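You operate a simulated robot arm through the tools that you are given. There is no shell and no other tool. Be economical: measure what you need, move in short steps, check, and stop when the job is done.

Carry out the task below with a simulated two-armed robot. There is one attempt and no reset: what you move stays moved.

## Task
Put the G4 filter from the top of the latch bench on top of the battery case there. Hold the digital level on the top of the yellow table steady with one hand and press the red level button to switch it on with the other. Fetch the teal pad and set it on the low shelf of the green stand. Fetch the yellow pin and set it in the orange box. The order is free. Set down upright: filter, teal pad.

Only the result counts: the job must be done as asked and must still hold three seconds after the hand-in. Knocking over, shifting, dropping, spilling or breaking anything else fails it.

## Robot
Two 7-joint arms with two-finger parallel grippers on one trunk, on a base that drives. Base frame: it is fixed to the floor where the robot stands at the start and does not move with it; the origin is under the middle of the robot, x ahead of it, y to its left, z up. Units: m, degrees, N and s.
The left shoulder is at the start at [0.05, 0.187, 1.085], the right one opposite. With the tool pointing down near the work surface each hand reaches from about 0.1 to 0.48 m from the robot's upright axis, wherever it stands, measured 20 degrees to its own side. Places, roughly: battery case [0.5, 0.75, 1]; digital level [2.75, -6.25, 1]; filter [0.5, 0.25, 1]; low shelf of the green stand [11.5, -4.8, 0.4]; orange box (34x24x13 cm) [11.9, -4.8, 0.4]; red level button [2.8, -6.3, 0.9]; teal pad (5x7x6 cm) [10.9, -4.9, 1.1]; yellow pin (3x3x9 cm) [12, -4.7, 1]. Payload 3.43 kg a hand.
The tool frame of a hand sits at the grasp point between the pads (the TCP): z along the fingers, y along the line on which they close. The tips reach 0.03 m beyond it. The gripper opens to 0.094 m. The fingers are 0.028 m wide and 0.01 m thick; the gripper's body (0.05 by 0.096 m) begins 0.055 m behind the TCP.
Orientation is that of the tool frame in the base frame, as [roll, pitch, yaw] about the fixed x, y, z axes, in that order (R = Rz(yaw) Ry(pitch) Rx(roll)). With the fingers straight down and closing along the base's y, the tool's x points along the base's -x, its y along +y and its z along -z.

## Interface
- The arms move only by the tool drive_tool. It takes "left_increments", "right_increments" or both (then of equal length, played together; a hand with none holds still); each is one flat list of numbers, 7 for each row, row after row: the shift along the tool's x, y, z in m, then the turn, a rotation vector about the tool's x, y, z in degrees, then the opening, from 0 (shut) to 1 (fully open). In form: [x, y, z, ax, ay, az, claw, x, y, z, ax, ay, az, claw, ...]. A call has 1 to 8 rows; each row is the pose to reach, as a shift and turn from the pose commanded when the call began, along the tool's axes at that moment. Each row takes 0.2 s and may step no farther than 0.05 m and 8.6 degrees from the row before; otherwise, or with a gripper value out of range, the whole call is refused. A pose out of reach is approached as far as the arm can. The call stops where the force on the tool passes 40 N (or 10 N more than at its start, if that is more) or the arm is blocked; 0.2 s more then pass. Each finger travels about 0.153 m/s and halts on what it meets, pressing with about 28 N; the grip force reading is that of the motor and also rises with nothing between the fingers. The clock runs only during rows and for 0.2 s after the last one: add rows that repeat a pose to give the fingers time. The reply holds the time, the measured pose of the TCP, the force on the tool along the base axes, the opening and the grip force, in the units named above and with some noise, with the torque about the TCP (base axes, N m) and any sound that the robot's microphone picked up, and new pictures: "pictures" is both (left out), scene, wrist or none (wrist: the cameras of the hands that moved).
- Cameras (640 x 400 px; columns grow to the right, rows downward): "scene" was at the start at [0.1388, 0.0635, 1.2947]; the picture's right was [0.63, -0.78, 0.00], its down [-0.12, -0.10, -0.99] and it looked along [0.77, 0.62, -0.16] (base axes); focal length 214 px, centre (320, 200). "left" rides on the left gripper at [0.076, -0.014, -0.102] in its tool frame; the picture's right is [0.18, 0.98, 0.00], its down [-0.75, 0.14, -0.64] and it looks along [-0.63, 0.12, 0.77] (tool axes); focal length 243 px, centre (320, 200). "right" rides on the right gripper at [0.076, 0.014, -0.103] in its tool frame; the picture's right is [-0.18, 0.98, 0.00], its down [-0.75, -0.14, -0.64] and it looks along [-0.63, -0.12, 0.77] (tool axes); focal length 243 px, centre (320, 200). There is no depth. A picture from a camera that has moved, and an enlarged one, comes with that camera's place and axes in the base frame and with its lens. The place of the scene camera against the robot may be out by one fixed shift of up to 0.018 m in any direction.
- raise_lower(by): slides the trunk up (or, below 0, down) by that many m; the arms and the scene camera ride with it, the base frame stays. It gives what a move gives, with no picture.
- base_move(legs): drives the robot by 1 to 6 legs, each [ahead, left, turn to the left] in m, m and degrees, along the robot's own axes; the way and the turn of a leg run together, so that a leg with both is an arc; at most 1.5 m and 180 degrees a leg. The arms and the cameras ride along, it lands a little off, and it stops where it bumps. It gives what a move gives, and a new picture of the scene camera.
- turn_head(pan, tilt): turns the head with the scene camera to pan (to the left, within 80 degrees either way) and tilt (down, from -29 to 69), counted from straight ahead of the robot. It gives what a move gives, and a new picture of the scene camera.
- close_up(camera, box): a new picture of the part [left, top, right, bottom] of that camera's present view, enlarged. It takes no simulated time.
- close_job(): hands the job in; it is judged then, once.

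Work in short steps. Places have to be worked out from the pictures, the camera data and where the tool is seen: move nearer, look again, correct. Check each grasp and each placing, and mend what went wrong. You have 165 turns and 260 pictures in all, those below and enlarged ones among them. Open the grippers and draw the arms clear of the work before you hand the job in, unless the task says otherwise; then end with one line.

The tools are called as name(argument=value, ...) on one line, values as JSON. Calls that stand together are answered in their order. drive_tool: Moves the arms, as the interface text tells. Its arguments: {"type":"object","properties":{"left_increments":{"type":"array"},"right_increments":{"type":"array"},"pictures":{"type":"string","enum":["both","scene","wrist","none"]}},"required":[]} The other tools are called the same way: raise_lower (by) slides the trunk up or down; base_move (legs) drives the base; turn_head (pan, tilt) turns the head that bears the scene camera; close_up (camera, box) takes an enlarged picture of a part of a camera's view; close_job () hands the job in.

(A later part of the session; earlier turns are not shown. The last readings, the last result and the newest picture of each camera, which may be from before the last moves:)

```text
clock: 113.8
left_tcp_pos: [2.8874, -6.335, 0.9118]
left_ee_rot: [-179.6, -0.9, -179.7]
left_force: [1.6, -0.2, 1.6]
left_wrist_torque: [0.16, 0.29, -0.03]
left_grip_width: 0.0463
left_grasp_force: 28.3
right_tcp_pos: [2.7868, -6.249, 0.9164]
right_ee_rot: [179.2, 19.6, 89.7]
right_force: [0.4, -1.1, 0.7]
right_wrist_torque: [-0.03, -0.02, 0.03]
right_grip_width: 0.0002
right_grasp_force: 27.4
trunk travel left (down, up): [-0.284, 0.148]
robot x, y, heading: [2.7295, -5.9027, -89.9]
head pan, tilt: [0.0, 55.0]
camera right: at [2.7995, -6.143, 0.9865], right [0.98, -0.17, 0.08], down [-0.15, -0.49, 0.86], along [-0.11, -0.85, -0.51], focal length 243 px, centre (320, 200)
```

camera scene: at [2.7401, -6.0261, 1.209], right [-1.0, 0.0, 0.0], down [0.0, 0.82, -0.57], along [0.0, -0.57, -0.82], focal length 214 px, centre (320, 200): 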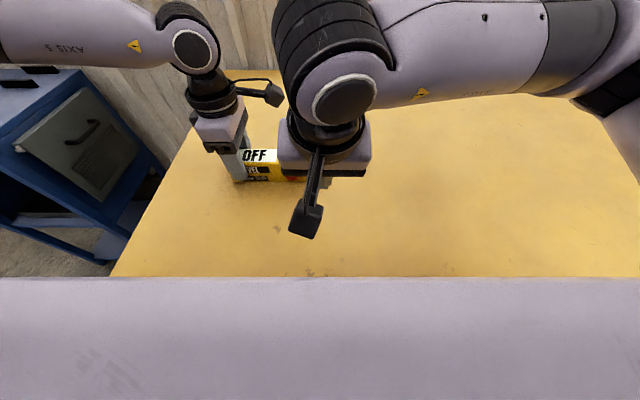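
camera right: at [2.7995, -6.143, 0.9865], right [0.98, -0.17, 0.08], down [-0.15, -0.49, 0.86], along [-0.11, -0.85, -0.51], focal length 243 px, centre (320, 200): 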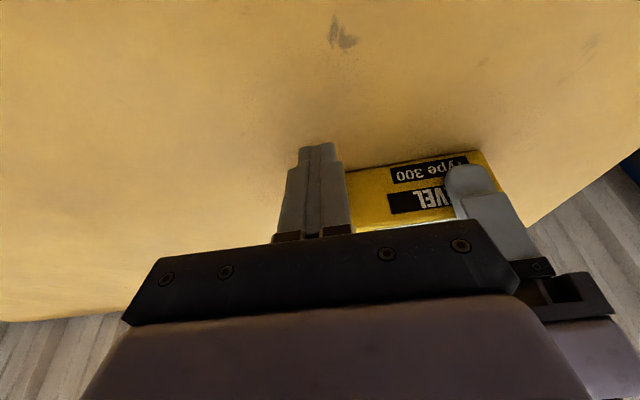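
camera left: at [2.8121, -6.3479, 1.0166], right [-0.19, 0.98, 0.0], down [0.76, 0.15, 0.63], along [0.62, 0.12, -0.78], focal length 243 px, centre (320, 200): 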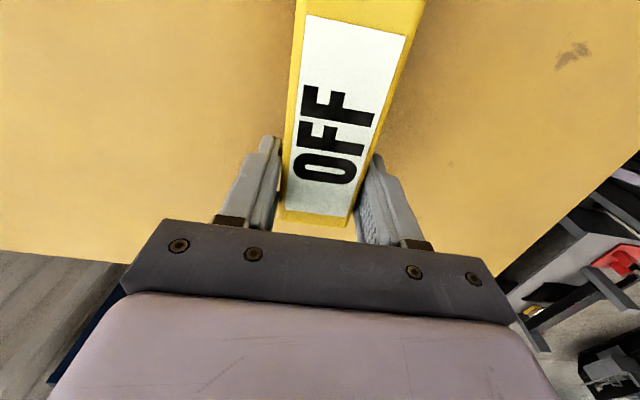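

The finger hides the button, so it is lined up. I push straight along -y in small steps.

drive_tool(right_increments=[-0.0113, 0, 0.0041, 0, 0, 0, 0, -0.0207, 0, 0.0075, 0, 0, 0, 0, -0.0254, 0, 0.0092, 0, 0, 0, 0, -0.0291, 0, 0.0106, 0, 0, 0, 0], pictures="none")

close_up(camera="scene", box=[200, 120, 360, 220])

```text
clock: 114.8
left_tcp_pos: [2.8872, -6.3341, 0.9112]
left_ee_rot: [-179.6, -0.8, -179.8]
left_force: [0.4, -0.6, 1.2]
left_wrist_torque: [0.1, -0.01, 0.09]
left_grip_width: 0.0461
left_grasp_force: 28.1
right_tcp_pos: [2.7868, -6.2809, 0.918]
right_ee_rot: [179.2, 19.6, 89.9]
right_force: [-0.1, 1.7, -0.6]
right_wrist_torque: [0.02, -0.02, -0.01]
right_grip_width: 0.0001
right_grasp_force: 28.3
trunk travel left (down, up): [-0.284, 0.148]
robot x, y, heading: [2.7337, -5.9002, -89.9]
head pan, tilt: [0.0, 55.0]
```

```text
4.00 times, centred on (280, 170) of scene
camera zoom: at [2.7401, -6.0261, 1.209], right [-1.0, 0.0, 0.0], down [0.0, 0.82, -0.57], along [0.0, -0.57, -0.82], focal length 858 px, centre (480, 320)
```

zoom: 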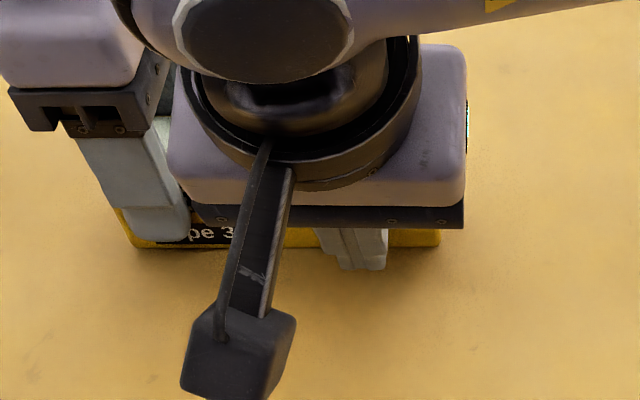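

Only ~1.7 N so far; push a little further.

drive_tool(right_increments=[-0.0028, 0, 0.001, 0, 0, 0, 0, -0.0056, 0, 0.002, 0, 0, 0, 0, -0.0085, 0, 0.0031, 0, 0, 0, 0], pictures="none")

```text
clock: 115.6
left_tcp_pos: [2.8878, -6.3363, 0.9111]
left_ee_rot: [-179.4, -0.8, -179.6]
left_force: [0.3, -10.7, 0.0]
left_wrist_torque: [-0.14, 0.0, 1.0]
left_grip_width: 0.0464
left_grasp_force: 28.3
right_tcp_pos: [2.7869, -6.2893, 0.9177]
right_ee_rot: [179.1, 19.4, 89.9]
right_force: [0.7, 11.6, 2.5]
right_wrist_torque: [0.25, -0.11, 0.02]
right_grip_width: 0.0
right_grasp_force: 28.6
trunk travel left (down, up): [-0.284, 0.148]
robot x, y, heading: [2.733, -5.9033, -89.7]
head pan, tilt: [0.0, 55.0]
heard: click
```

Click heard at 11.6 N. I draw the right hand back and check the display.

drive_tool(right_increments=[0.02, 0, -0.007, 0, 0, 0, 0, 0.045, 0, -0.016, 0, 0, 0, 0, 0.045, -0.045, -0.016, 0, 0, 0, 0, 0.045, -0.09, -0.02, 0, 0, 0, 0, 0.045, -0.13, -0.04, 0, 0, 0, 0], pictures="scene")

close_up(camera="scene", box=[200, 120, 360, 220])

```text
clock: 116.8
left_tcp_pos: [2.8866, -6.3345, 0.9115]
left_ee_rot: [-179.6, -0.8, -179.7]
left_force: [-2.0, 2.0, 3.7]
left_wrist_torque: [0.22, -0.23, 0.1]
left_grip_width: 0.0462
left_grasp_force: 28.3
right_tcp_pos: [2.6555, -6.2341, 0.9377]
right_ee_rot: [179.1, 19.7, 89.8]
right_force: [1.0, 0.3, -0.4]
right_wrist_torque: [-0.02, -0.01, -0.02]
right_grip_width: 0.0
right_grasp_force: 28.4
trunk travel left (down, up): [-0.284, 0.148]
robot x, y, heading: [2.7327, -5.9, -90.0]
head pan, tilt: [0.0, 55.0]
camera scene: at [2.7399, -6.0259, 1.209], right [-1.0, 0.0, 0.0], down [0.0, 0.82, -0.57], along [0.0, -0.57, -0.82], focal length 214 px, centre (320, 200)
```

scene: 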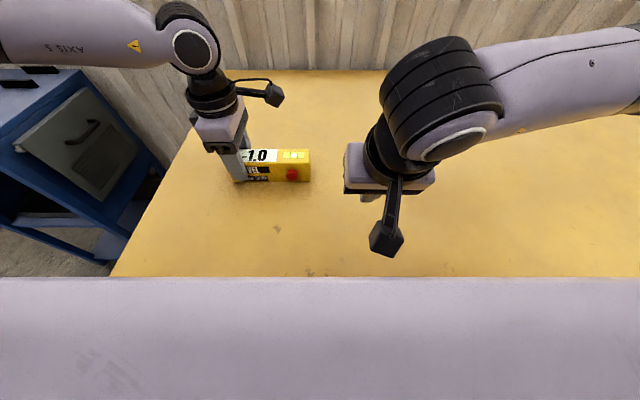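

```text
4.00 times, centred on (280, 170) of scene
camera zoom: at [2.7399, -6.0259, 1.209], right [-1.0, 0.0, 0.0], down [0.0, 0.82, -0.57], along [0.0, -0.57, -0.82], focal length 858 px, centre (480, 320)
```

zoom: 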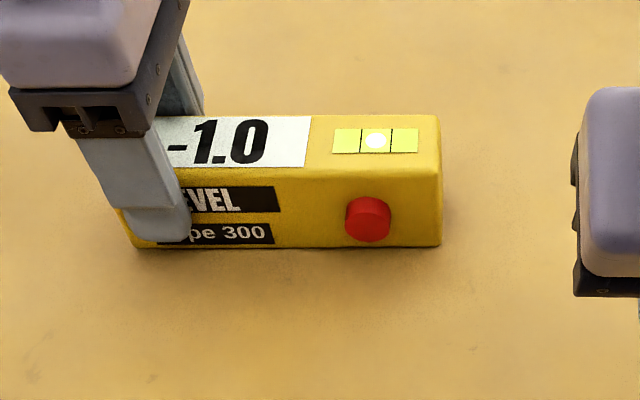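

The level is on (display -1.0). I release it and raise both hands.

drive_tool(left_increments=[0, 0, 0, 0, 0, 0, 0.5, 0, 0, 0, 0, 0, 0, 0.9, 0, 0, 0, 0, 0, 0, 0.9, 0, 0, -0.04, 0, 0, 0, 0.9, 0, 0, -0.08, 0, 0, 0, 0.9, 0, 0, -0.12, 0, 0, 0, 0.9, 0, 0, -0.16, 0, 0, 0, 0.9, 0, 0, -0.2, 0, 0, 0, 0.9], right_increments=[0, 0, 0, 0, 0, 0, 0, 0, 0, 0, 0, 0, 0, 0, 0, 0, 0, 0, 0, 0, 0, -0.013, -0.01, -0.037, 0, 4, 0, 0.2, -0.026, -0.02, -0.074, 0, 8, 0, 0.4, -0.039, -0.03, -0.11, 0, 12, 0, 0.6, -0.053, -0.04, -0.147, 0, 16, 0, 0.8, -0.066, -0.05, -0.184, 0, 20, 0, 0.9], pictures="scene")

close_up(camera="scene", box=[200, 120, 360, 220])

```text
clock: 118.6
left_tcp_pos: [2.9101, -6.3377, 1.1045]
left_ee_rot: [-179.7, -0.9, -179.7]
left_force: [0.5, 0.7, 0.7]
left_wrist_torque: [-0.01, 0.02, 0.0]
left_grip_width: 0.0848
left_grasp_force: 0.1
left hand out of reach, approached as far as the arm can: row 7, 8
right_tcp_pos: [2.6026, -6.2336, 1.134]
right_ee_rot: [179.2, -0.4, 90.2]
right_force: [-0.1, -0.4, -0.2]
right_wrist_torque: [-0.02, -0.01, 0.0]
right_grip_width: 0.0847
right_grasp_force: 0.1
trunk travel left (down, up): [-0.284, 0.148]
robot x, y, heading: [2.734, -5.9008, -89.8]
head pan, tilt: [0.0, 55.0]
camera scene: at [2.7401, -6.0256, 1.209], right [-1.0, 0.0, 0.0], down [0.0, 0.82, -0.57], along [0.0, -0.57, -0.82], focal length 214 px, centre (320, 200)
```

scene: 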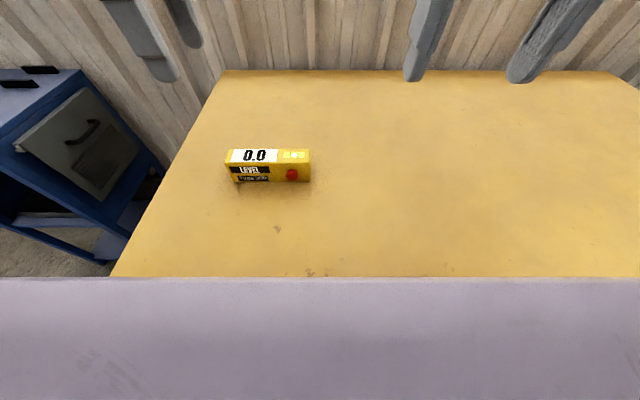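

```text
4.00 times, centred on (280, 170) of scene
camera zoom: at [2.7401, -6.0256, 1.209], right [-1.0, 0.0, 0.0], down [0.0, 0.82, -0.57], along [0.0, -0.57, -0.82], focal length 858 px, centre (480, 320)
```

zoom: 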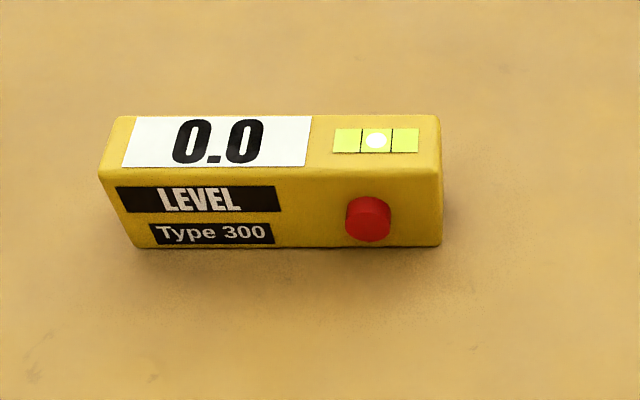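

Display shows 0.0, level undisturbed. Next: back off, raise the trunk, bring the left hand home, and turn toward +x.

raise_lower(by=0.14)

base_move(legs=[[-0.35, 0, 0]])

drive_tool(left_increments=[0, 0.02, -0.02, 0, 0, 8.5, 0.9, 0, 0.04, -0.04, 0, 0, 17, 0.9, 0, 0.06, -0.06, 0, 0, 25.5, 0.9, 0, 0.08, -0.08, 0, 0, 34, 0.9, 0, 0.1, -0.09, 0, 0, 42.5, 0.9, 0, 0.12, -0.1, 0, 0, 51, 0.9, 0, 0.14, -0.11, 0, 0, 59.5, 0.9, 0, 0.16, -0.11, 0, 0, 68, 0.9], pictures="none")

drive_tool(left_increments=[0, 0, 0, 0, 0, 7, 0.9, 0, 0, 0, 0, 0, 14, 0.9, 0, 0, 0, 0, 0, 22, 0.9], pictures="none")

base_move(legs=[[0, 0, 90]])

turn_head(pan=0, tilt=15)

```text
clock: 120.3
left_tcp_pos: [2.91, -6.3391, 1.2455]
left_ee_rot: [-179.6, -0.9, -179.7]
left_force: [0.4, -0.2, 1.0]
left_wrist_torque: [0.0, 0.0, -0.03]
left_grip_width: 0.0847
left_grasp_force: 0.0
right_tcp_pos: [2.6025, -6.2349, 1.2724]
right_ee_rot: [179.3, -0.2, 90.1]
right_force: [-1.0, 0.4, 0.1]
right_wrist_torque: [0.0, -0.01, 0.04]
right_grip_width: 0.0846
right_grasp_force: 0.1
trunk travel left (down, up): [-0.424, 0.008]
robot x, y, heading: [2.7338, -5.8992, -89.7]
head pan, tilt: [0.0, 55.0]
```

```text
clock: 122.6
left_tcp_pos: [2.9044, -5.994, 1.2456]
left_ee_rot: [-179.7, -0.9, 179.6]
left_force: [0.8, 0.1, 0.7]
left_wrist_torque: [-0.05, -0.04, -0.02]
left_grip_width: 0.0848
left_grasp_force: 0.0
right_tcp_pos: [2.5989, -5.8849, 1.2733]
right_ee_rot: [179.2, -0.2, 89.4]
right_force: [0.3, 0.7, 0.1]
right_wrist_torque: [-0.02, 0.02, 0.01]
right_grip_width: 0.0846
right_grasp_force: 0.0
trunk travel left (down, up): [-0.424, 0.008]
robot x, y, heading: [2.7322, -5.5524, -90.7]
head pan, tilt: [0.0, 55.0]
camera scene: at [2.7391, -5.6788, 1.349], right [-1.0, 0.01, 0.0], down [0.01, 0.82, -0.57], along [0.0, -0.57, -0.82], focal length 214 px, centre (320, 200)
```

scene: 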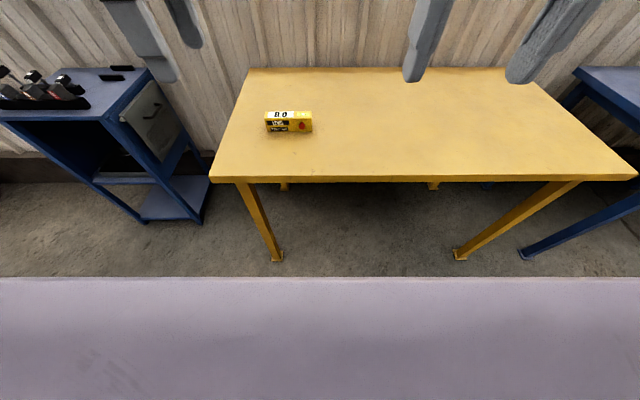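

```text
clock: 124.4
left_tcp_pos: [2.9065, -5.8341, 1.3522]
left_ee_rot: [-179.0, 0.1, 111.4]
left_force: [0.1, -0.2, -0.5]
left_wrist_torque: [-0.02, 0.0, -0.03]
left_grip_width: 0.0847
left_grasp_force: 0.0
right_tcp_pos: [2.5988, -5.8856, 1.2738]
right_ee_rot: [179.3, -0.4, 89.4]
right_force: [0.2, 0.5, 0.1]
right_wrist_torque: [0.0, 0.04, -0.02]
right_grip_width: 0.0843
right_grasp_force: 0.1
trunk travel left (down, up): [-0.424, 0.008]
robot x, y, heading: [2.7335, -5.555, -90.5]
head pan, tilt: [0.0, 55.0]
```

```text
clock: 125.2
left_tcp_pos: [2.9068, -5.8335, 1.3528]
left_ee_rot: [-179.2, 0.4, 89.4]
left_force: [-0.2, -0.5, -0.2]
left_wrist_torque: [-0.01, 0.04, 0.01]
left_grip_width: 0.0847
left_grasp_force: 0.0
right_tcp_pos: [2.5983, -5.8865, 1.2736]
right_ee_rot: [179.3, -0.2, 89.4]
right_force: [-0.2, -0.5, 0.4]
right_wrist_torque: [-0.01, 0.0, 0.02]
right_grip_width: 0.0849
right_grasp_force: 0.0
trunk travel left (down, up): [-0.424, 0.008]
robot x, y, heading: [2.7352, -5.5573, -90.5]
head pan, tilt: [0.0, 55.0]
```

```text
clock: 129.4
left_tcp_pos: [3.0105, -5.3771, 1.3547]
left_ee_rot: [-179.1, 0.4, 180.0]
left_force: [0.5, 0.1, 0.5]
left_wrist_torque: [-0.01, -0.01, -0.01]
left_grip_width: 0.0847
left_grasp_force: 0.0
right_tcp_pos: [3.0651, -5.6844, 1.2741]
right_ee_rot: [179.3, -0.3, 179.9]
right_force: [0.0, 0.4, 1.3]
right_wrist_torque: [-0.03, 0.0, -0.01]
right_grip_width: 0.0848
right_grasp_force: 0.0
trunk travel left (down, up): [-0.424, 0.008]
robot x, y, heading: [2.7324, -5.5557, -0.1]
head pan, tilt: [0.0, 55.0]
camera scene: at [2.8707, -5.5489, 1.349], right [0.0, -1.0, 0.0], down [-0.82, 0.0, -0.57], along [0.57, 0.0, -0.82], focal length 214 px, centre (320, 200)
```

scene: 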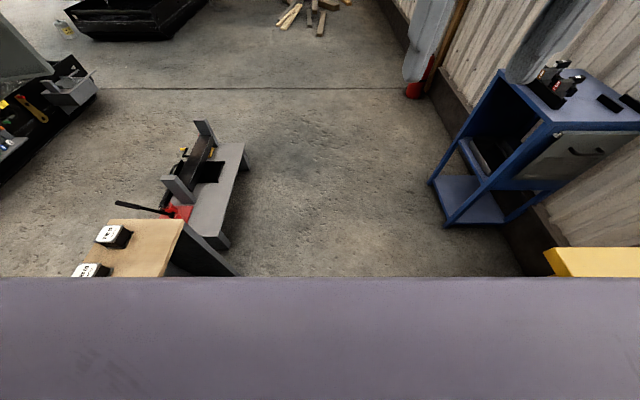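

```text
clock: 130.5
left_tcp_pos: [3.0111, -5.3761, 1.3518]
left_ee_rot: [-179.2, 0.5, 180.0]
left_force: [-0.7, 0.1, 0.0]
left_wrist_torque: [0.03, 0.03, -0.06]
left_grip_width: 0.0847
left_grasp_force: 0.0
right_tcp_pos: [3.0669, -5.6842, 1.2729]
right_ee_rot: [179.2, -0.3, 179.7]
right_force: [0.4, 0.9, -0.5]
right_wrist_torque: [-0.04, -0.02, -0.04]
right_grip_width: 0.0847
right_grasp_force: 0.0
trunk travel left (down, up): [-0.424, 0.008]
robot x, y, heading: [2.7346, -5.5489, 0.0]
head pan, tilt: [0.0, 15.0]
camera scene: at [2.892, -5.549, 1.4091], right [0.0, -1.0, 0.0], down [-0.26, 0.0, -0.97], along [0.97, 0.0, -0.26], focal length 214 px, centre (320, 200)
```

scene: 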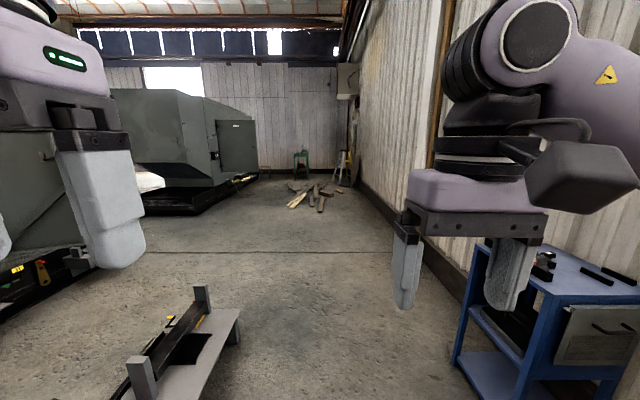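

Aisle ahead is clear; the green stand is visible at about (11.6,-4.8), with wood debris on the floor around x≈7.5–9. I drive 3 m.

base_move(legs=[[1.5, 0, 0], [1.5, 0, 0]])

close_up(camera="scene", box=[200, 120, 440, 270])

```text
clock: 145.1
left_tcp_pos: [6.0232, -5.2882, 1.3539]
left_ee_rot: [-179.1, 0.3, -177.0]
left_force: [-0.4, 0.4, -0.5]
left_wrist_torque: [-0.01, 0.0, 0.0]
left_grip_width: 0.0845
left_grasp_force: 0.1
right_tcp_pos: [6.0946, -5.5931, 1.2731]
right_ee_rot: [179.3, -0.3, -177.3]
right_force: [-1.0, -0.1, -0.3]
right_wrist_torque: [-0.01, 0.0, -0.02]
right_grip_width: 0.0845
right_grasp_force: 0.1
trunk travel left (down, up): [-0.424, 0.008]
robot x, y, heading: [5.7546, -5.4796, 3.0]
head pan, tilt: [0.0, 15.0]
camera scene: at [5.9144, -5.4678, 1.4092], right [0.05, -1.0, 0.0], down [-0.26, -0.01, -0.97], along [0.96, 0.05, -0.26], focal length 214 px, centre (320, 200)
```

scene: 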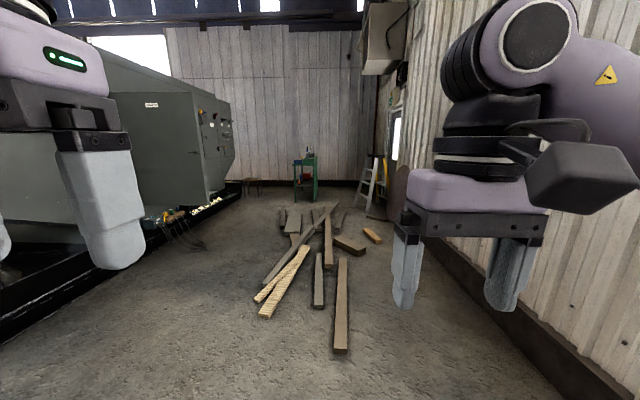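

```text
2.67 times, centred on (320, 195) of scene
camera zoom: at [5.9144, -5.4678, 1.4092], right [0.05, -1.0, 0.0], down [-0.26, -0.01, -0.97], along [0.96, 0.05, -0.26], focal length 572 px, centre (320, 213)
```

zoom: 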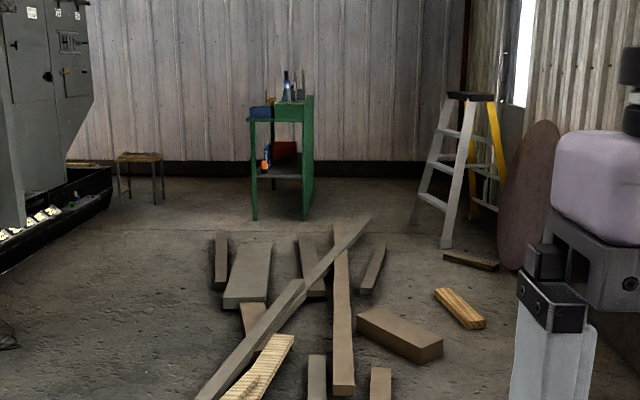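

Debris covers y<-4.6 for x 7–9.5; the machine tray's edge is at y≈-3.0. I take the lane at y≈-3.9.

base_move(legs=[[0.39, 0.75, 0], [0.39, 0.75, -3], [1.5, 0, 0]])

```text
clock: 160.6
left_tcp_pos: [8.248, -3.8102, 1.3524]
left_ee_rot: [-179.0, 0.4, 179.9]
left_force: [0.1, -0.2, -0.6]
left_wrist_torque: [-0.01, -0.01, -0.03]
left_grip_width: 0.0846
left_grasp_force: 0.0
right_tcp_pos: [8.3009, -4.1193, 1.2737]
right_ee_rot: [179.2, -0.2, 179.5]
right_force: [-0.8, -0.3, 0.3]
right_wrist_torque: [-0.03, 0.02, -0.01]
right_grip_width: 0.0846
right_grasp_force: 0.0
trunk travel left (down, up): [-0.424, 0.008]
robot x, y, heading: [7.967, -3.9892, -0.1]
head pan, tilt: [0.0, 15.0]
camera scene: at [8.1289, -3.9835, 1.4092], right [0.0, -1.0, 0.0], down [-0.26, 0.0, -0.97], along [0.97, 0.0, -0.26], focal length 214 px, centre (320, 200)
```

scene: 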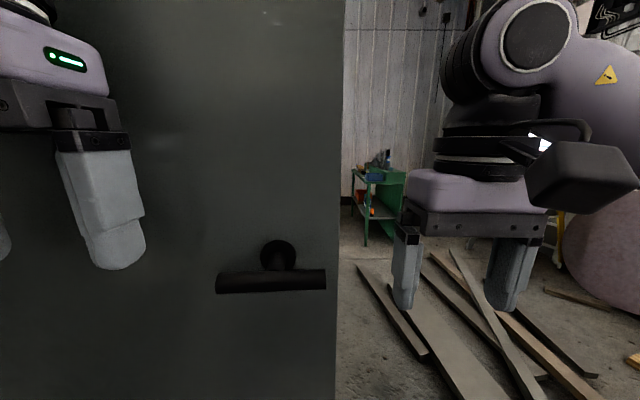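

A grey panel is close ahead of me (its edge at y≈-4.05). I look around before moving.

turn_head(pan=-20, tilt=35)

turn_head(pan=35, tilt=20)

```text
clock: 161.4
left_tcp_pos: [8.2477, -3.8108, 1.3539]
left_ee_rot: [-179.1, 0.4, 180.0]
left_force: [-0.6, 0.6, -0.2]
left_wrist_torque: [0.02, 0.03, 0.0]
left_grip_width: 0.0848
left_grasp_force: 0.0
right_tcp_pos: [8.3015, -4.1186, 1.2733]
right_ee_rot: [179.2, -0.4, 179.6]
right_force: [-0.1, 0.1, -0.4]
right_wrist_torque: [0.0, 0.01, -0.01]
right_grip_width: 0.0844
right_grasp_force: 0.1
trunk travel left (down, up): [-0.424, 0.008]
robot x, y, heading: [7.9704, -3.9883, -0.0]
head pan, tilt: [-20.0, 35.0]
camera scene: at [8.118, -4.0135, 1.3773], right [-0.34, -0.94, 0.0], down [-0.54, 0.2, -0.82], along [0.77, -0.28, -0.57], focal length 214 px, centre (320, 200)
```

scene: 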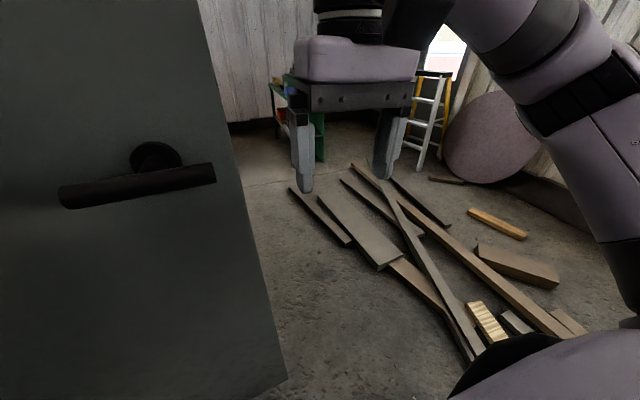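

```text
clock: 162.6
left_tcp_pos: [8.2471, -3.8118, 1.3532]
left_ee_rot: [-179.2, 0.3, 179.9]
left_force: [0.3, -0.5, -0.5]
left_wrist_torque: [-0.02, -0.01, -0.01]
left_grip_width: 0.0847
left_grasp_force: 0.1
right_tcp_pos: [8.3019, -4.1194, 1.2734]
right_ee_rot: [179.2, -0.3, 179.6]
right_force: [0.5, 0.3, 0.4]
right_wrist_torque: [-0.01, 0.02, -0.01]
right_grip_width: 0.0847
right_grasp_force: 0.0
trunk travel left (down, up): [-0.424, 0.008]
robot x, y, heading: [7.968, -3.9864, -0.4]
head pan, tilt: [35.0, 20.0]
camera scene: at [8.1118, -3.9301, 1.401], right [0.57, -0.82, 0.0], down [-0.28, -0.2, -0.94], along [0.77, 0.54, -0.34], focal length 214 px, centre (320, 200)
```

scene: 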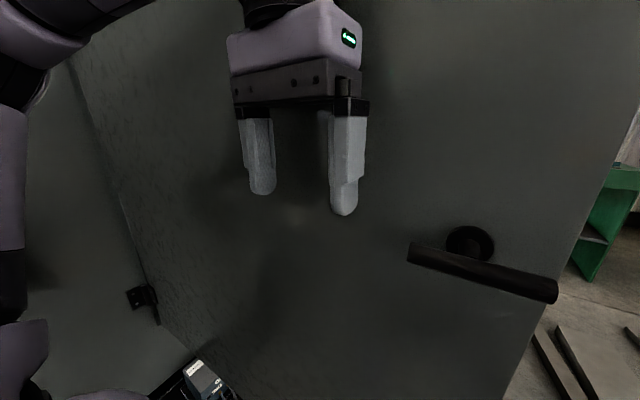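

It's an open door standing out at x≈8.48 with its tip at y≈-4.03; debris begins below y≈-4.8 there. I'll back off, face -y (hands over the low debris), and strafe through the gap at y≈-4.38.

base_move(legs=[[-0.45, 0, 0], [0, 0, -89.6], [0.39, 0, 0]])

turn_head(pan=50, tilt=35)

```text
clock: 171.2
left_tcp_pos: [7.7062, -4.6498, 1.3539]
left_ee_rot: [-179.1, 0.4, 90.8]
left_force: [0.4, -0.1, -0.6]
left_wrist_torque: [0.02, -0.01, 0.01]
left_grip_width: 0.0844
left_grasp_force: 0.0
right_tcp_pos: [7.3994, -4.7078, 1.2746]
right_ee_rot: [179.2, -0.2, 90.6]
right_force: [-0.7, 0.5, 0.8]
right_wrist_torque: [0.04, 0.01, 0.01]
right_grip_width: 0.0845
right_grasp_force: 0.1
trunk travel left (down, up): [-0.424, 0.008]
robot x, y, heading: [7.5221, -4.3744, -89.1]
head pan, tilt: [35.0, 20.0]
camera scene: at [7.5879, -4.503, 1.401], right [-0.81, -0.58, 0.0], down [-0.2, 0.28, -0.94], along [0.55, -0.76, -0.34], focal length 214 px, centre (320, 200)
```

scene: 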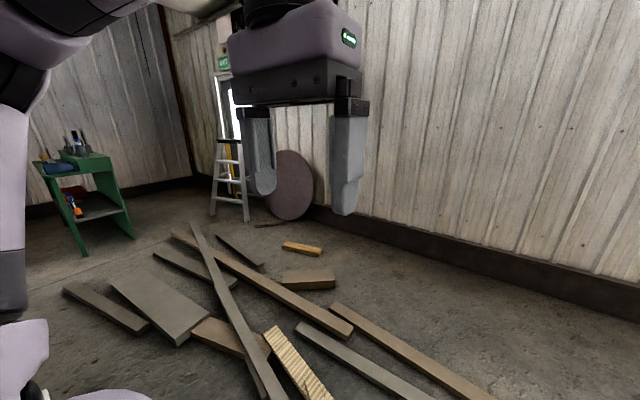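

```text
clock: 171.9
left_tcp_pos: [7.706, -4.6485, 1.3535]
left_ee_rot: [-179.1, 0.5, 90.8]
left_force: [-0.5, -1.1, 0.4]
left_wrist_torque: [0.02, -0.06, 0.0]
left_grip_width: 0.0851
left_grasp_force: 0.0
right_tcp_pos: [7.3985, -4.7086, 1.2723]
right_ee_rot: [179.2, -0.2, 90.7]
right_force: [0.4, 0.0, -0.5]
right_wrist_torque: [0.02, 0.02, 0.01]
right_grip_width: 0.0846
right_grasp_force: 0.2
trunk travel left (down, up): [-0.424, 0.008]
robot x, y, heading: [7.5257, -4.3748, -89.5]
head pan, tilt: [50.0, 35.0]
camera scene: at [7.6016, -4.4827, 1.3773], right [-0.63, -0.77, 0.0], down [-0.44, 0.36, -0.82], along [0.63, -0.52, -0.57], focal length 214 px, centre (320, 200)
```

scene: 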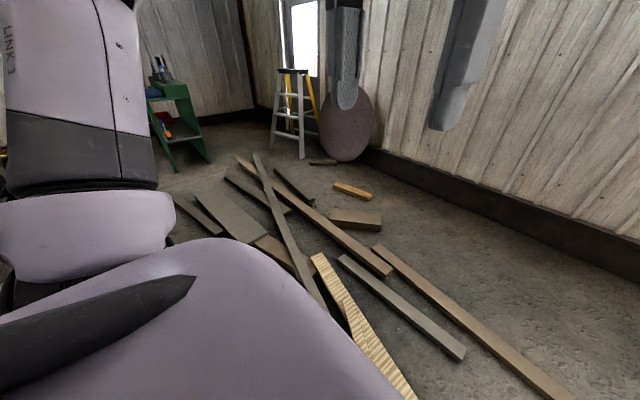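

Debris line confirmed. I strafe through to x≈8.8, then veer back to y≈-3.98.

base_move(legs=[[0.01, 1.28, -0.5], [-0.39, 0.6, 0]])

```text
clock: 181.9
left_tcp_pos: [9.5782, -4.2497, 1.3536]
left_ee_rot: [-179.1, 0.5, 91.3]
left_force: [0.3, -0.2, 0.3]
left_wrist_torque: [-0.05, -0.03, 0.02]
left_grip_width: 0.0846
left_grasp_force: 0.1
right_tcp_pos: [9.271, -4.311, 1.2734]
right_ee_rot: [179.3, -0.3, 91.0]
right_force: [0.6, 0.4, 0.0]
right_wrist_torque: [0.01, 0.03, -0.01]
right_grip_width: 0.0846
right_grasp_force: 0.0
trunk travel left (down, up): [-0.424, 0.008]
robot x, y, heading: [9.3965, -3.9754, -88.6]
head pan, tilt: [50.0, 35.0]
camera scene: at [9.4731, -4.0835, 1.3772], right [-0.63, -0.78, 0.0], down [-0.45, 0.36, -0.82], along [0.64, -0.51, -0.57], focal length 214 px, centre (320, 200)
```

scene: 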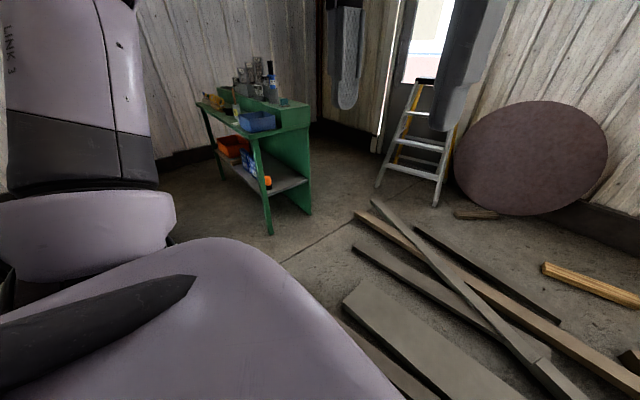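

The stand is clear: its open long side faces +y, with the orange box on the low shelf. I zoom in.

close_up(camera="scene", box=[180, 50, 340, 150])

close_up(camera="scene", box=[180, 110, 340, 240])

```text
4.00 times, centred on (260, 100) of scene
camera zoom: at [9.4731, -4.0835, 1.3772], right [-0.63, -0.78, 0.0], down [-0.45, 0.36, -0.82], along [0.64, -0.51, -0.57], focal length 858 px, centre (560, 600)
```

zoom: 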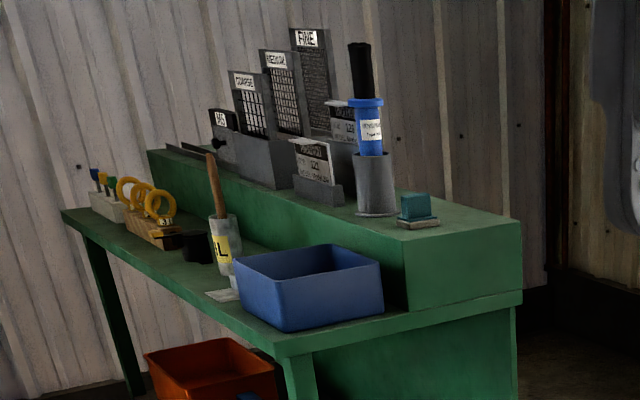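

```text
3.08 times, centred on (260, 175) of scene
camera zoom: at [9.4731, -4.0835, 1.3772], right [-0.63, -0.78, 0.0], down [-0.45, 0.36, -0.82], along [0.64, -0.51, -0.57], focal length 660 px, centre (505, 277)
```

zoom: 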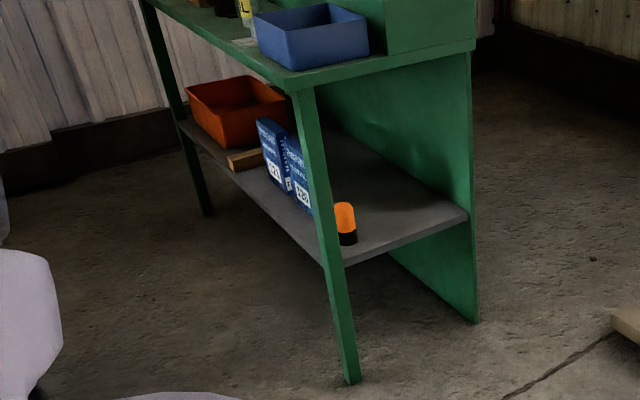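

Stand: x≈10.87–12.2, y -4.6…-5.08, top z≈.90, back step z≈1.03 with the teal pad near (11.04,-4.98); low shelf z≈.40, ends and front open. I strafe to x≈10.5 and inspect the floor at the stand's near end.

base_move(legs=[[0, 1.1, -1.4]])

turn_head(pan=0, tilt=45)

turn_head(pan=40, tilt=30)

```text
clock: 187.5
left_tcp_pos: [10.6553, -4.258, 1.353]
left_ee_rot: [-179.1, 0.4, 88.8]
left_force: [-0.2, -0.1, -0.5]
left_wrist_torque: [-0.03, 0.02, 0.01]
left_grip_width: 0.0847
left_grasp_force: 0.1
right_tcp_pos: [10.3463, -4.3068, 1.2732]
right_ee_rot: [179.2, -0.3, 88.4]
right_force: [1.1, 0.4, 0.2]
right_wrist_torque: [0.0, 0.03, -0.02]
right_grip_width: 0.0847
right_grasp_force: 0.0
trunk travel left (down, up): [-0.424, 0.008]
robot x, y, heading: [10.4857, -3.9775, -91.1]
head pan, tilt: [50.0, 35.0]
camera scene: at [10.5569, -4.0873, 1.3772], right [-0.66, -0.75, 0.0], down [-0.43, 0.38, -0.82], along [0.62, -0.54, -0.57], focal length 214 px, centre (320, 200)
```

scene: 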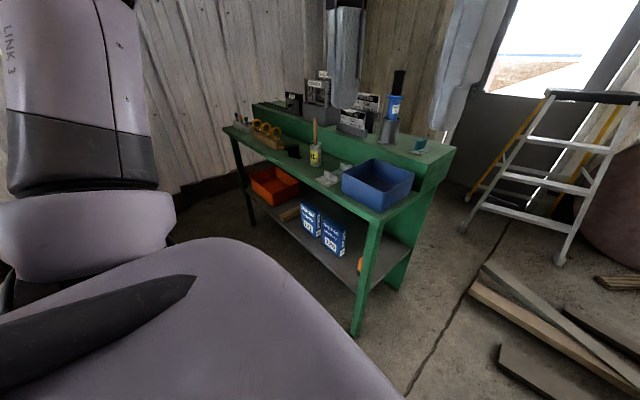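

```text
clock: 188.7
left_tcp_pos: [10.6551, -4.2578, 1.3532]
left_ee_rot: [-179.2, 0.4, 88.8]
left_force: [0.1, 0.2, 0.3]
left_wrist_torque: [0.01, -0.01, 0.0]
left_grip_width: 0.0845
left_grasp_force: 0.1
right_tcp_pos: [10.3463, -4.306, 1.2735]
right_ee_rot: [179.2, -0.3, 88.5]
right_force: [0.1, -0.3, -0.2]
right_wrist_torque: [0.0, 0.01, 0.0]
right_grip_width: 0.0844
right_grasp_force: 0.1
trunk travel left (down, up): [-0.424, 0.008]
robot x, y, heading: [10.481, -3.9786, -91.3]
head pan, tilt: [0.0, 45.0]
camera scene: at [10.4888, -4.1105, 1.3624], right [-1.0, 0.02, 0.0], down [0.02, 0.71, -0.71], along [-0.02, -0.71, -0.71], focal length 214 px, centre (320, 200)
```

scene: 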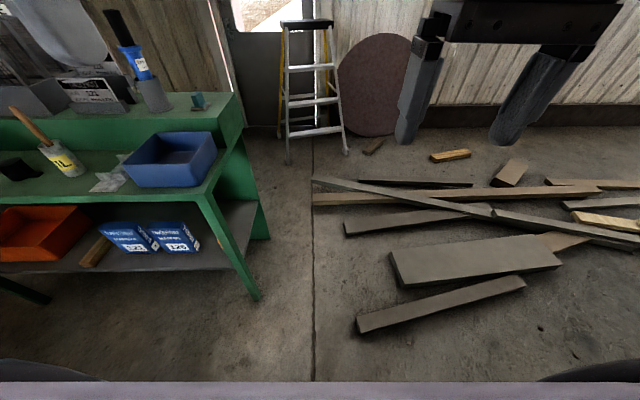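

```text
clock: 189.7
left_tcp_pos: [10.6555, -4.2569, 1.3524]
left_ee_rot: [-179.1, 0.4, 88.8]
left_force: [-0.2, -0.5, 0.1]
left_wrist_torque: [0.0, -0.04, -0.01]
left_grip_width: 0.0845
left_grasp_force: 0.1
right_tcp_pos: [10.3459, -4.3064, 1.2732]
right_ee_rot: [179.2, -0.2, 88.6]
right_force: [0.7, 0.0, -0.2]
right_wrist_torque: [0.0, 0.04, 0.0]
right_grip_width: 0.0845
right_grasp_force: 0.1
trunk travel left (down, up): [-0.424, 0.008]
robot x, y, heading: [10.4826, -3.9771, -91.4]
head pan, tilt: [40.0, 30.0]
camera scene: at [10.547, -4.0998, 1.385], right [-0.78, -0.62, 0.0], down [-0.31, 0.39, -0.87], along [0.54, -0.68, -0.5], focal length 214 px, centre (320, 200)
```

scene: 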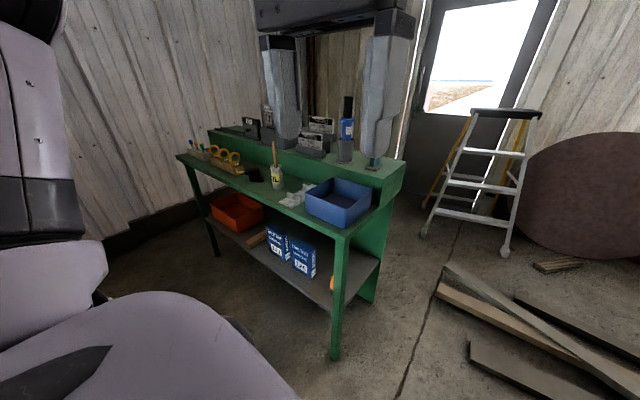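

Floor free between debris (x≤10.27) and stand; but front access is roomier. I move to (11.1,-4.28) facing the stand's front and look.

base_move(legs=[[0, 0.62, 1.4], [0.28, 0, 0]])

turn_head(pan=0, tilt=45)

```text
clock: 194.7
left_tcp_pos: [11.2665, -4.538, 1.3534]
left_ee_rot: [-179.1, 0.4, 90.3]
left_force: [-0.1, 0.2, -1.1]
left_wrist_torque: [0.0, 0.0, 0.02]
left_grip_width: 0.0847
left_grasp_force: 0.0
right_tcp_pos: [10.9604, -4.5945, 1.2727]
right_ee_rot: [179.2, -0.3, 90.1]
right_force: [-0.5, 0.4, 0.8]
right_wrist_torque: [0.03, 0.02, -0.01]
right_grip_width: 0.0845
right_grasp_force: 0.1
trunk travel left (down, up): [-0.424, 0.008]
robot x, y, heading: [11.0881, -4.2613, -89.8]
head pan, tilt: [40.0, 30.0]
camera scene: at [11.1542, -4.3831, 1.3849], right [-0.76, -0.65, 0.0], down [-0.32, 0.38, -0.87], along [0.56, -0.66, -0.5], focal length 214 px, centre (320, 200)
```

scene: 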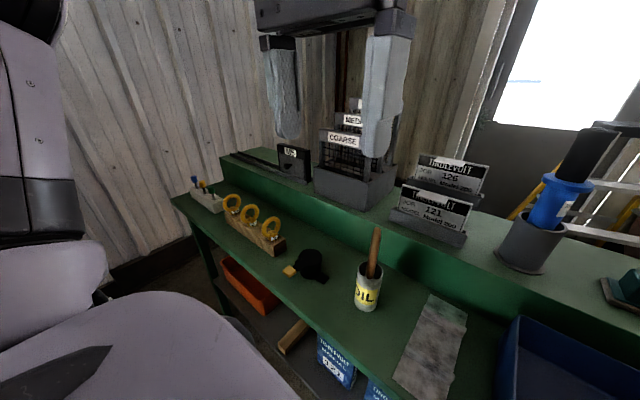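

```text
clock: 195.7
left_tcp_pos: [11.2655, -4.5381, 1.3534]
left_ee_rot: [-179.1, 0.4, 90.3]
left_force: [-0.2, -0.7, 0.5]
left_wrist_torque: [0.0, -0.02, -0.02]
left_grip_width: 0.0846
left_grasp_force: 0.1
right_tcp_pos: [10.9579, -4.5939, 1.2727]
right_ee_rot: [179.2, -0.3, 90.0]
right_force: [0.5, 0.1, 0.6]
right_wrist_torque: [-0.03, -0.01, -0.02]
right_grip_width: 0.0846
right_grasp_force: 0.0
trunk travel left (down, up): [-0.424, 0.008]
robot x, y, heading: [11.0915, -4.26, -89.5]
head pan, tilt: [0.0, 45.0]
camera scene: at [11.0962, -4.3947, 1.3624], right [-1.0, 0.0, 0.0], down [0.0, 0.71, -0.71], along [0.0, -0.71, -0.71], focal length 214 px, centre (320, 200)
```

scene: 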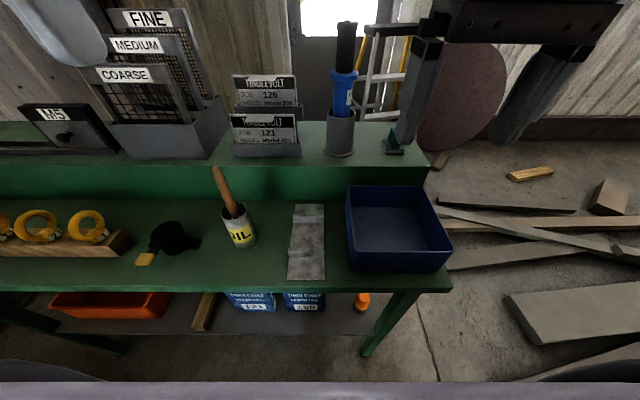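

Pad triangulates to ≈(10.90,-4.90,1.08), table top ≈.935, step ≈1.05. I zoom in on it.

close_up(camera="scene", box=[340, 100, 460, 175])

close_up(camera="right", box=[0, 0, 640, 400])

```text
5.33 times, centred on (400, 138) of scene
camera zoom: at [11.0962, -4.3947, 1.3624], right [-1.0, 0.0, 0.0], down [0.0, 0.71, -0.71], along [0.0, -0.71, -0.71], focal length 1144 px, centre (-107, 533)
```

zoom: 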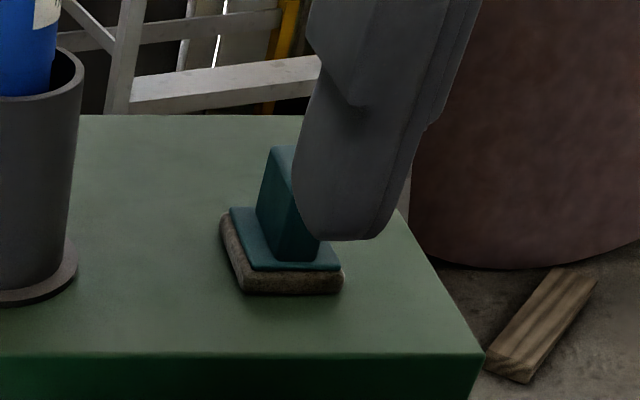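

```text
1.00 times, centred on (320, 200) of right
camera zoom: at [10.9713, -4.5173, 1.3757], right [0.98, -0.18, 0.01], down [-0.15, -0.76, 0.64], along [-0.11, -0.63, -0.77], focal length 243 px, centre (320, 200)
```

zoom: 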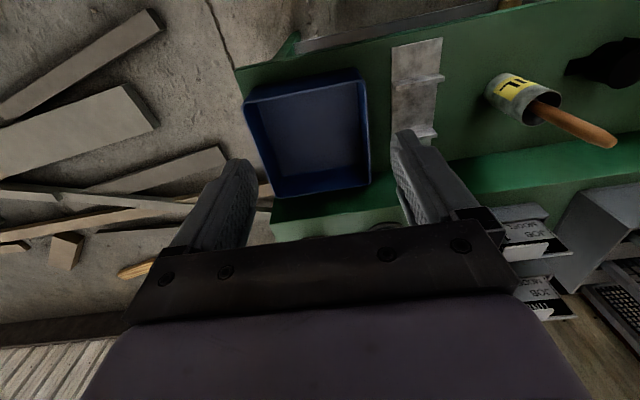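

It's a sanding pad: felt base (5 cm in x, 7 in y) with a handle block on top, centre ≈(10.901,-4.905), handle top ≈1.11. I bring the right hand in with a 45° forward tilt, to 8 cm short of the handle.

drive_tool(right_increments=[-0.032, -0.007, 0, 0, -5.6, 0, 0.8, -0.064, -0.014, 0.01, 0, -11.2, 0, 0.8, -0.096, -0.021, 0.025, 0, -16.8, 0, 0.8, -0.128, -0.028, 0.04, 0, -22.4, 0, 0.8, -0.16, -0.035, 0.055, 0, -28, 0, 0.8, -0.192, -0.042, 0.075, 0, -33.6, 0, 0.8, -0.224, -0.049, 0.095, 0, -39.2, 0, 0.8, -0.254, -0.055, 0.112, 0, -45, 0, 0.8], pictures="both")

```text
clock: 197.5
left_tcp_pos: [11.2656, -4.5377, 1.3531]
left_ee_rot: [-179.0, 0.4, 90.3]
left_force: [0.3, 0.5, 0.4]
left_wrist_torque: [0.03, 0.02, 0.0]
left_grip_width: 0.0845
left_grasp_force: 0.0
right_tcp_pos: [10.9027, -4.849, 1.1601]
right_ee_rot: [178.9, 44.8, 89.3]
right_force: [0.2, -0.3, -2.0]
right_wrist_torque: [-0.02, 0.0, 0.03]
right_grip_width: 0.0752
right_grasp_force: 0.1
trunk travel left (down, up): [-0.424, 0.008]
robot x, y, heading: [11.0869, -4.2615, -89.7]
head pan, tilt: [0.0, 45.0]
camera scene: at [11.0959, -4.3951, 1.3624], right [-1.0, 0.0, 0.0], down [0.0, 0.71, -0.71], along [0.0, -0.71, -0.71], focal length 214 px, centre (320, 200)
camera right: at [10.9178, -4.7216, 1.1779], right [0.98, -0.13, 0.14], down [-0.15, -0.08, 0.98], along [-0.12, -0.99, -0.1], focal length 243 px, centre (320, 200)
```

scene: 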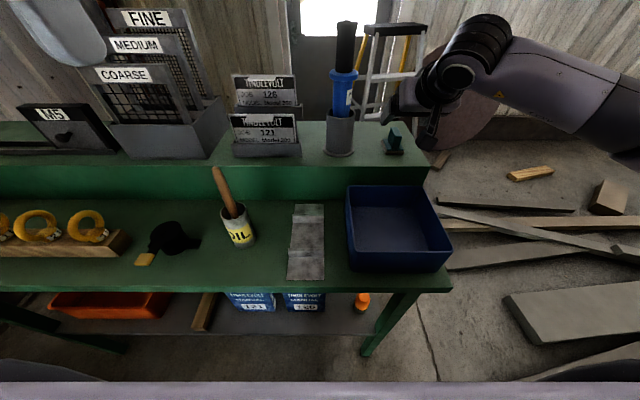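
right: 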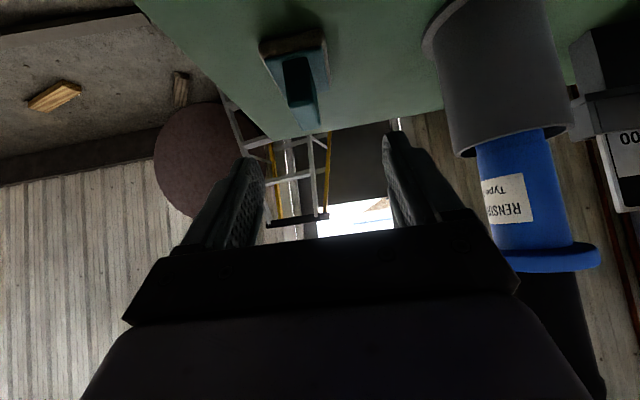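

Handle is about 1 cm to the right of the hand's line; I correct and advance to the grasp, then look.

drive_tool(right_increments=[0.003, -0.0097, 0.03, 0, 0, 0, 0.8, 0.006, -0.0097, 0.06, 0, 0, 0, 0.8, 0.008, -0.0097, 0.082, 0, 0, 0, 0.8], pictures="wrist")

close_up(camera="scene", box=[340, 80, 468, 160])

```text
clock: 198.3
left_tcp_pos: [11.2658, -4.5371, 1.3542]
left_ee_rot: [-179.1, 0.3, 90.3]
left_force: [0.6, 0.6, -0.8]
left_wrist_torque: [0.01, 0.0, -0.01]
left_grip_width: 0.0847
left_grasp_force: 0.0
right_tcp_pos: [10.896, -4.8985, 1.0964]
right_ee_rot: [178.9, 44.7, 89.3]
right_force: [-0.3, -0.3, 0.1]
right_wrist_torque: [0.0, 0.01, -0.02]
right_grip_width: 0.0752
right_grasp_force: 0.1
trunk travel left (down, up): [-0.424, 0.008]
robot x, y, heading: [11.0869, -4.258, -89.8]
head pan, tilt: [0.0, 45.0]
camera right: at [10.9103, -4.7718, 1.1146], right [0.98, -0.13, 0.14], down [-0.16, -0.08, 0.98], along [-0.12, -0.99, -0.1], focal length 243 px, centre (320, 200)
```

right: 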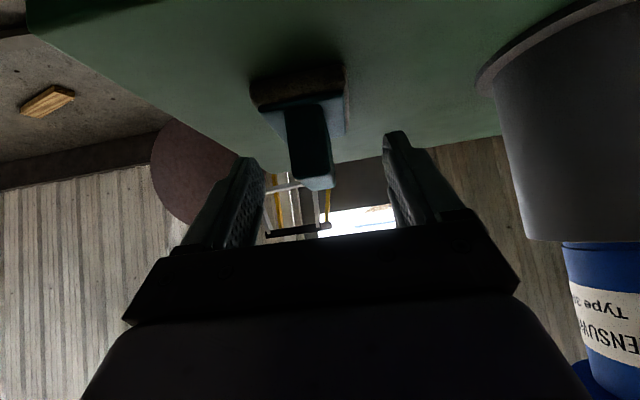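

```text
5.00 times, centred on (404, 120) of scene
camera zoom: at [11.096, -4.3951, 1.3624], right [-1.0, 0.0, 0.0], down [0.0, 0.71, -0.71], along [0.0, -0.71, -0.71], focal length 1072 px, centre (-100, 600)
```

zoom: 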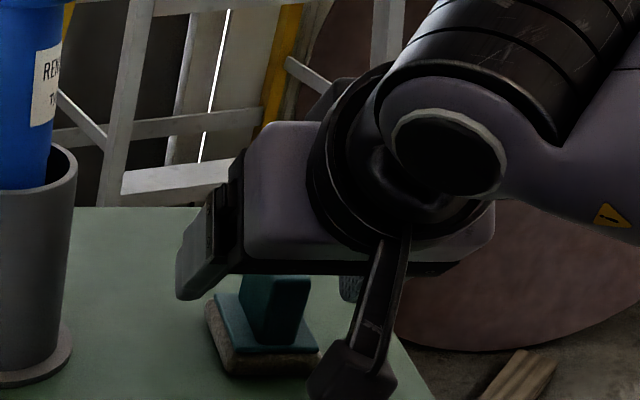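

Handle lies between the fingers. I advance 6 mm more and close.

drive_tool(right_increments=[0, -0.004, 0.006, 0, 0, 0, 0.8, 0, -0.004, 0.006, 0, 0, 0, 0.4, 0, -0.004, 0.006, 0, 0, 0, 0, 0, -0.004, 0.006, 0, 0, 0, 0, 0, -0.004, 0.006, 0, 0, 0, 0], pictures="wrist")

```text
clock: 199.5
left_tcp_pos: [11.2658, -4.5372, 1.3528]
left_ee_rot: [-179.1, 0.4, 90.3]
left_force: [0.7, 0.2, -0.6]
left_wrist_torque: [-0.03, 0.02, 0.04]
left_grip_width: 0.0844
left_grasp_force: 0.1
right_tcp_pos: [10.893, -4.9024, 1.0926]
right_ee_rot: [178.9, 44.7, 89.3]
right_force: [0.6, 0.4, 0.1]
right_wrist_torque: [0.0, -0.04, 0.01]
right_grip_width: 0.0235
right_grasp_force: 28.0
trunk travel left (down, up): [-0.424, 0.008]
robot x, y, heading: [11.09, -4.2605, -89.8]
head pan, tilt: [0.0, 45.0]
camera right: at [10.9068, -4.776, 1.1102], right [0.98, -0.13, 0.14], down [-0.15, -0.08, 0.98], along [-0.12, -0.99, -0.1], focal length 243 px, centre (320, 200)
```

right: 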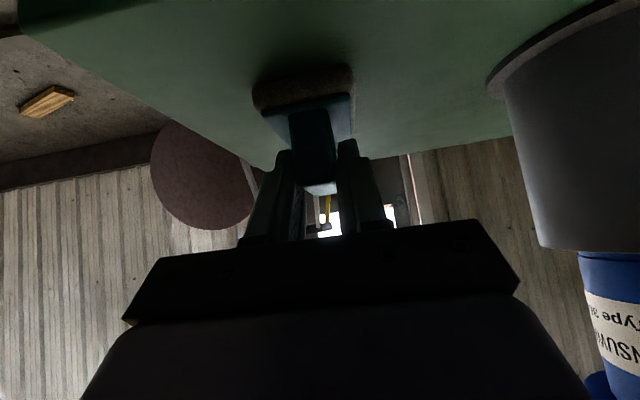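

Handle gripped (23.5 mm). Lift straight up 10 cm and check.

drive_tool(right_increments=[-0.021, 0, -0.021, 0, 0, 0, 0, -0.047, 0, -0.047, 0, 0, 0, 0, -0.071, 0, -0.07, 0, 0, 0, 0], pictures="both")

```text
clock: 200.3
left_tcp_pos: [11.2671, -4.5371, 1.3533]
left_ee_rot: [-179.1, 0.6, 90.4]
left_force: [1.5, -0.3, -0.7]
left_wrist_torque: [-0.02, -0.03, -0.01]
left_grip_width: 0.0847
left_grasp_force: 0.0
right_tcp_pos: [10.893, -4.9051, 1.1924]
right_ee_rot: [178.9, 44.7, 89.3]
right_force: [0.5, -0.5, -0.5]
right_wrist_torque: [-0.01, -0.01, -0.02]
right_grip_width: 0.0235
right_grasp_force: 27.7
trunk travel left (down, up): [-0.424, 0.008]
robot x, y, heading: [11.0883, -4.2623, -89.6]
head pan, tilt: [0.0, 45.0]
camera scene: at [11.0964, -4.3945, 1.3624], right [-1.0, 0.0, 0.0], down [0.0, 0.71, -0.71], along [0.0, -0.71, -0.71], focal length 214 px, centre (320, 200)
camera right: at [10.9071, -4.7767, 1.2092], right [0.98, -0.13, 0.14], down [-0.15, -0.08, 0.98], along [-0.12, -0.99, -0.1], focal length 243 px, centre (320, 200)
```

scene: 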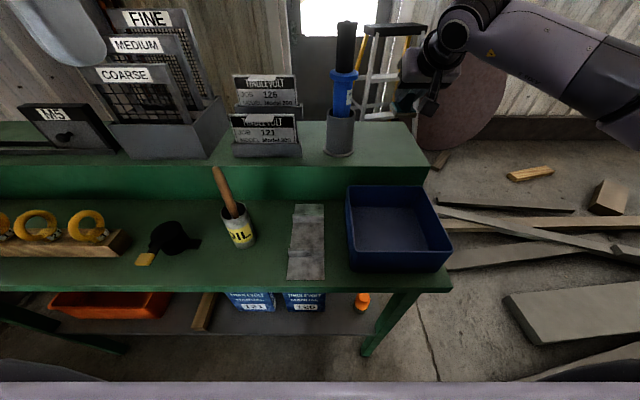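
right: 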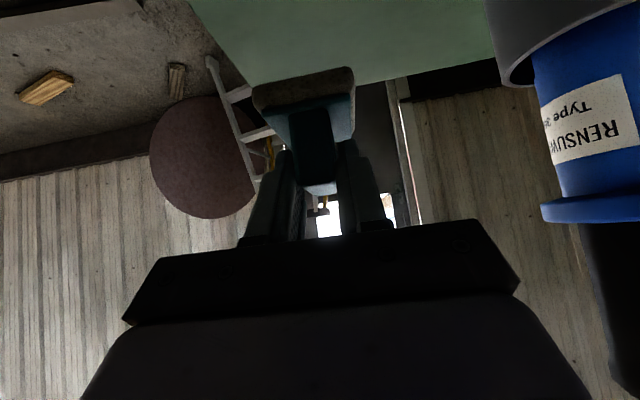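

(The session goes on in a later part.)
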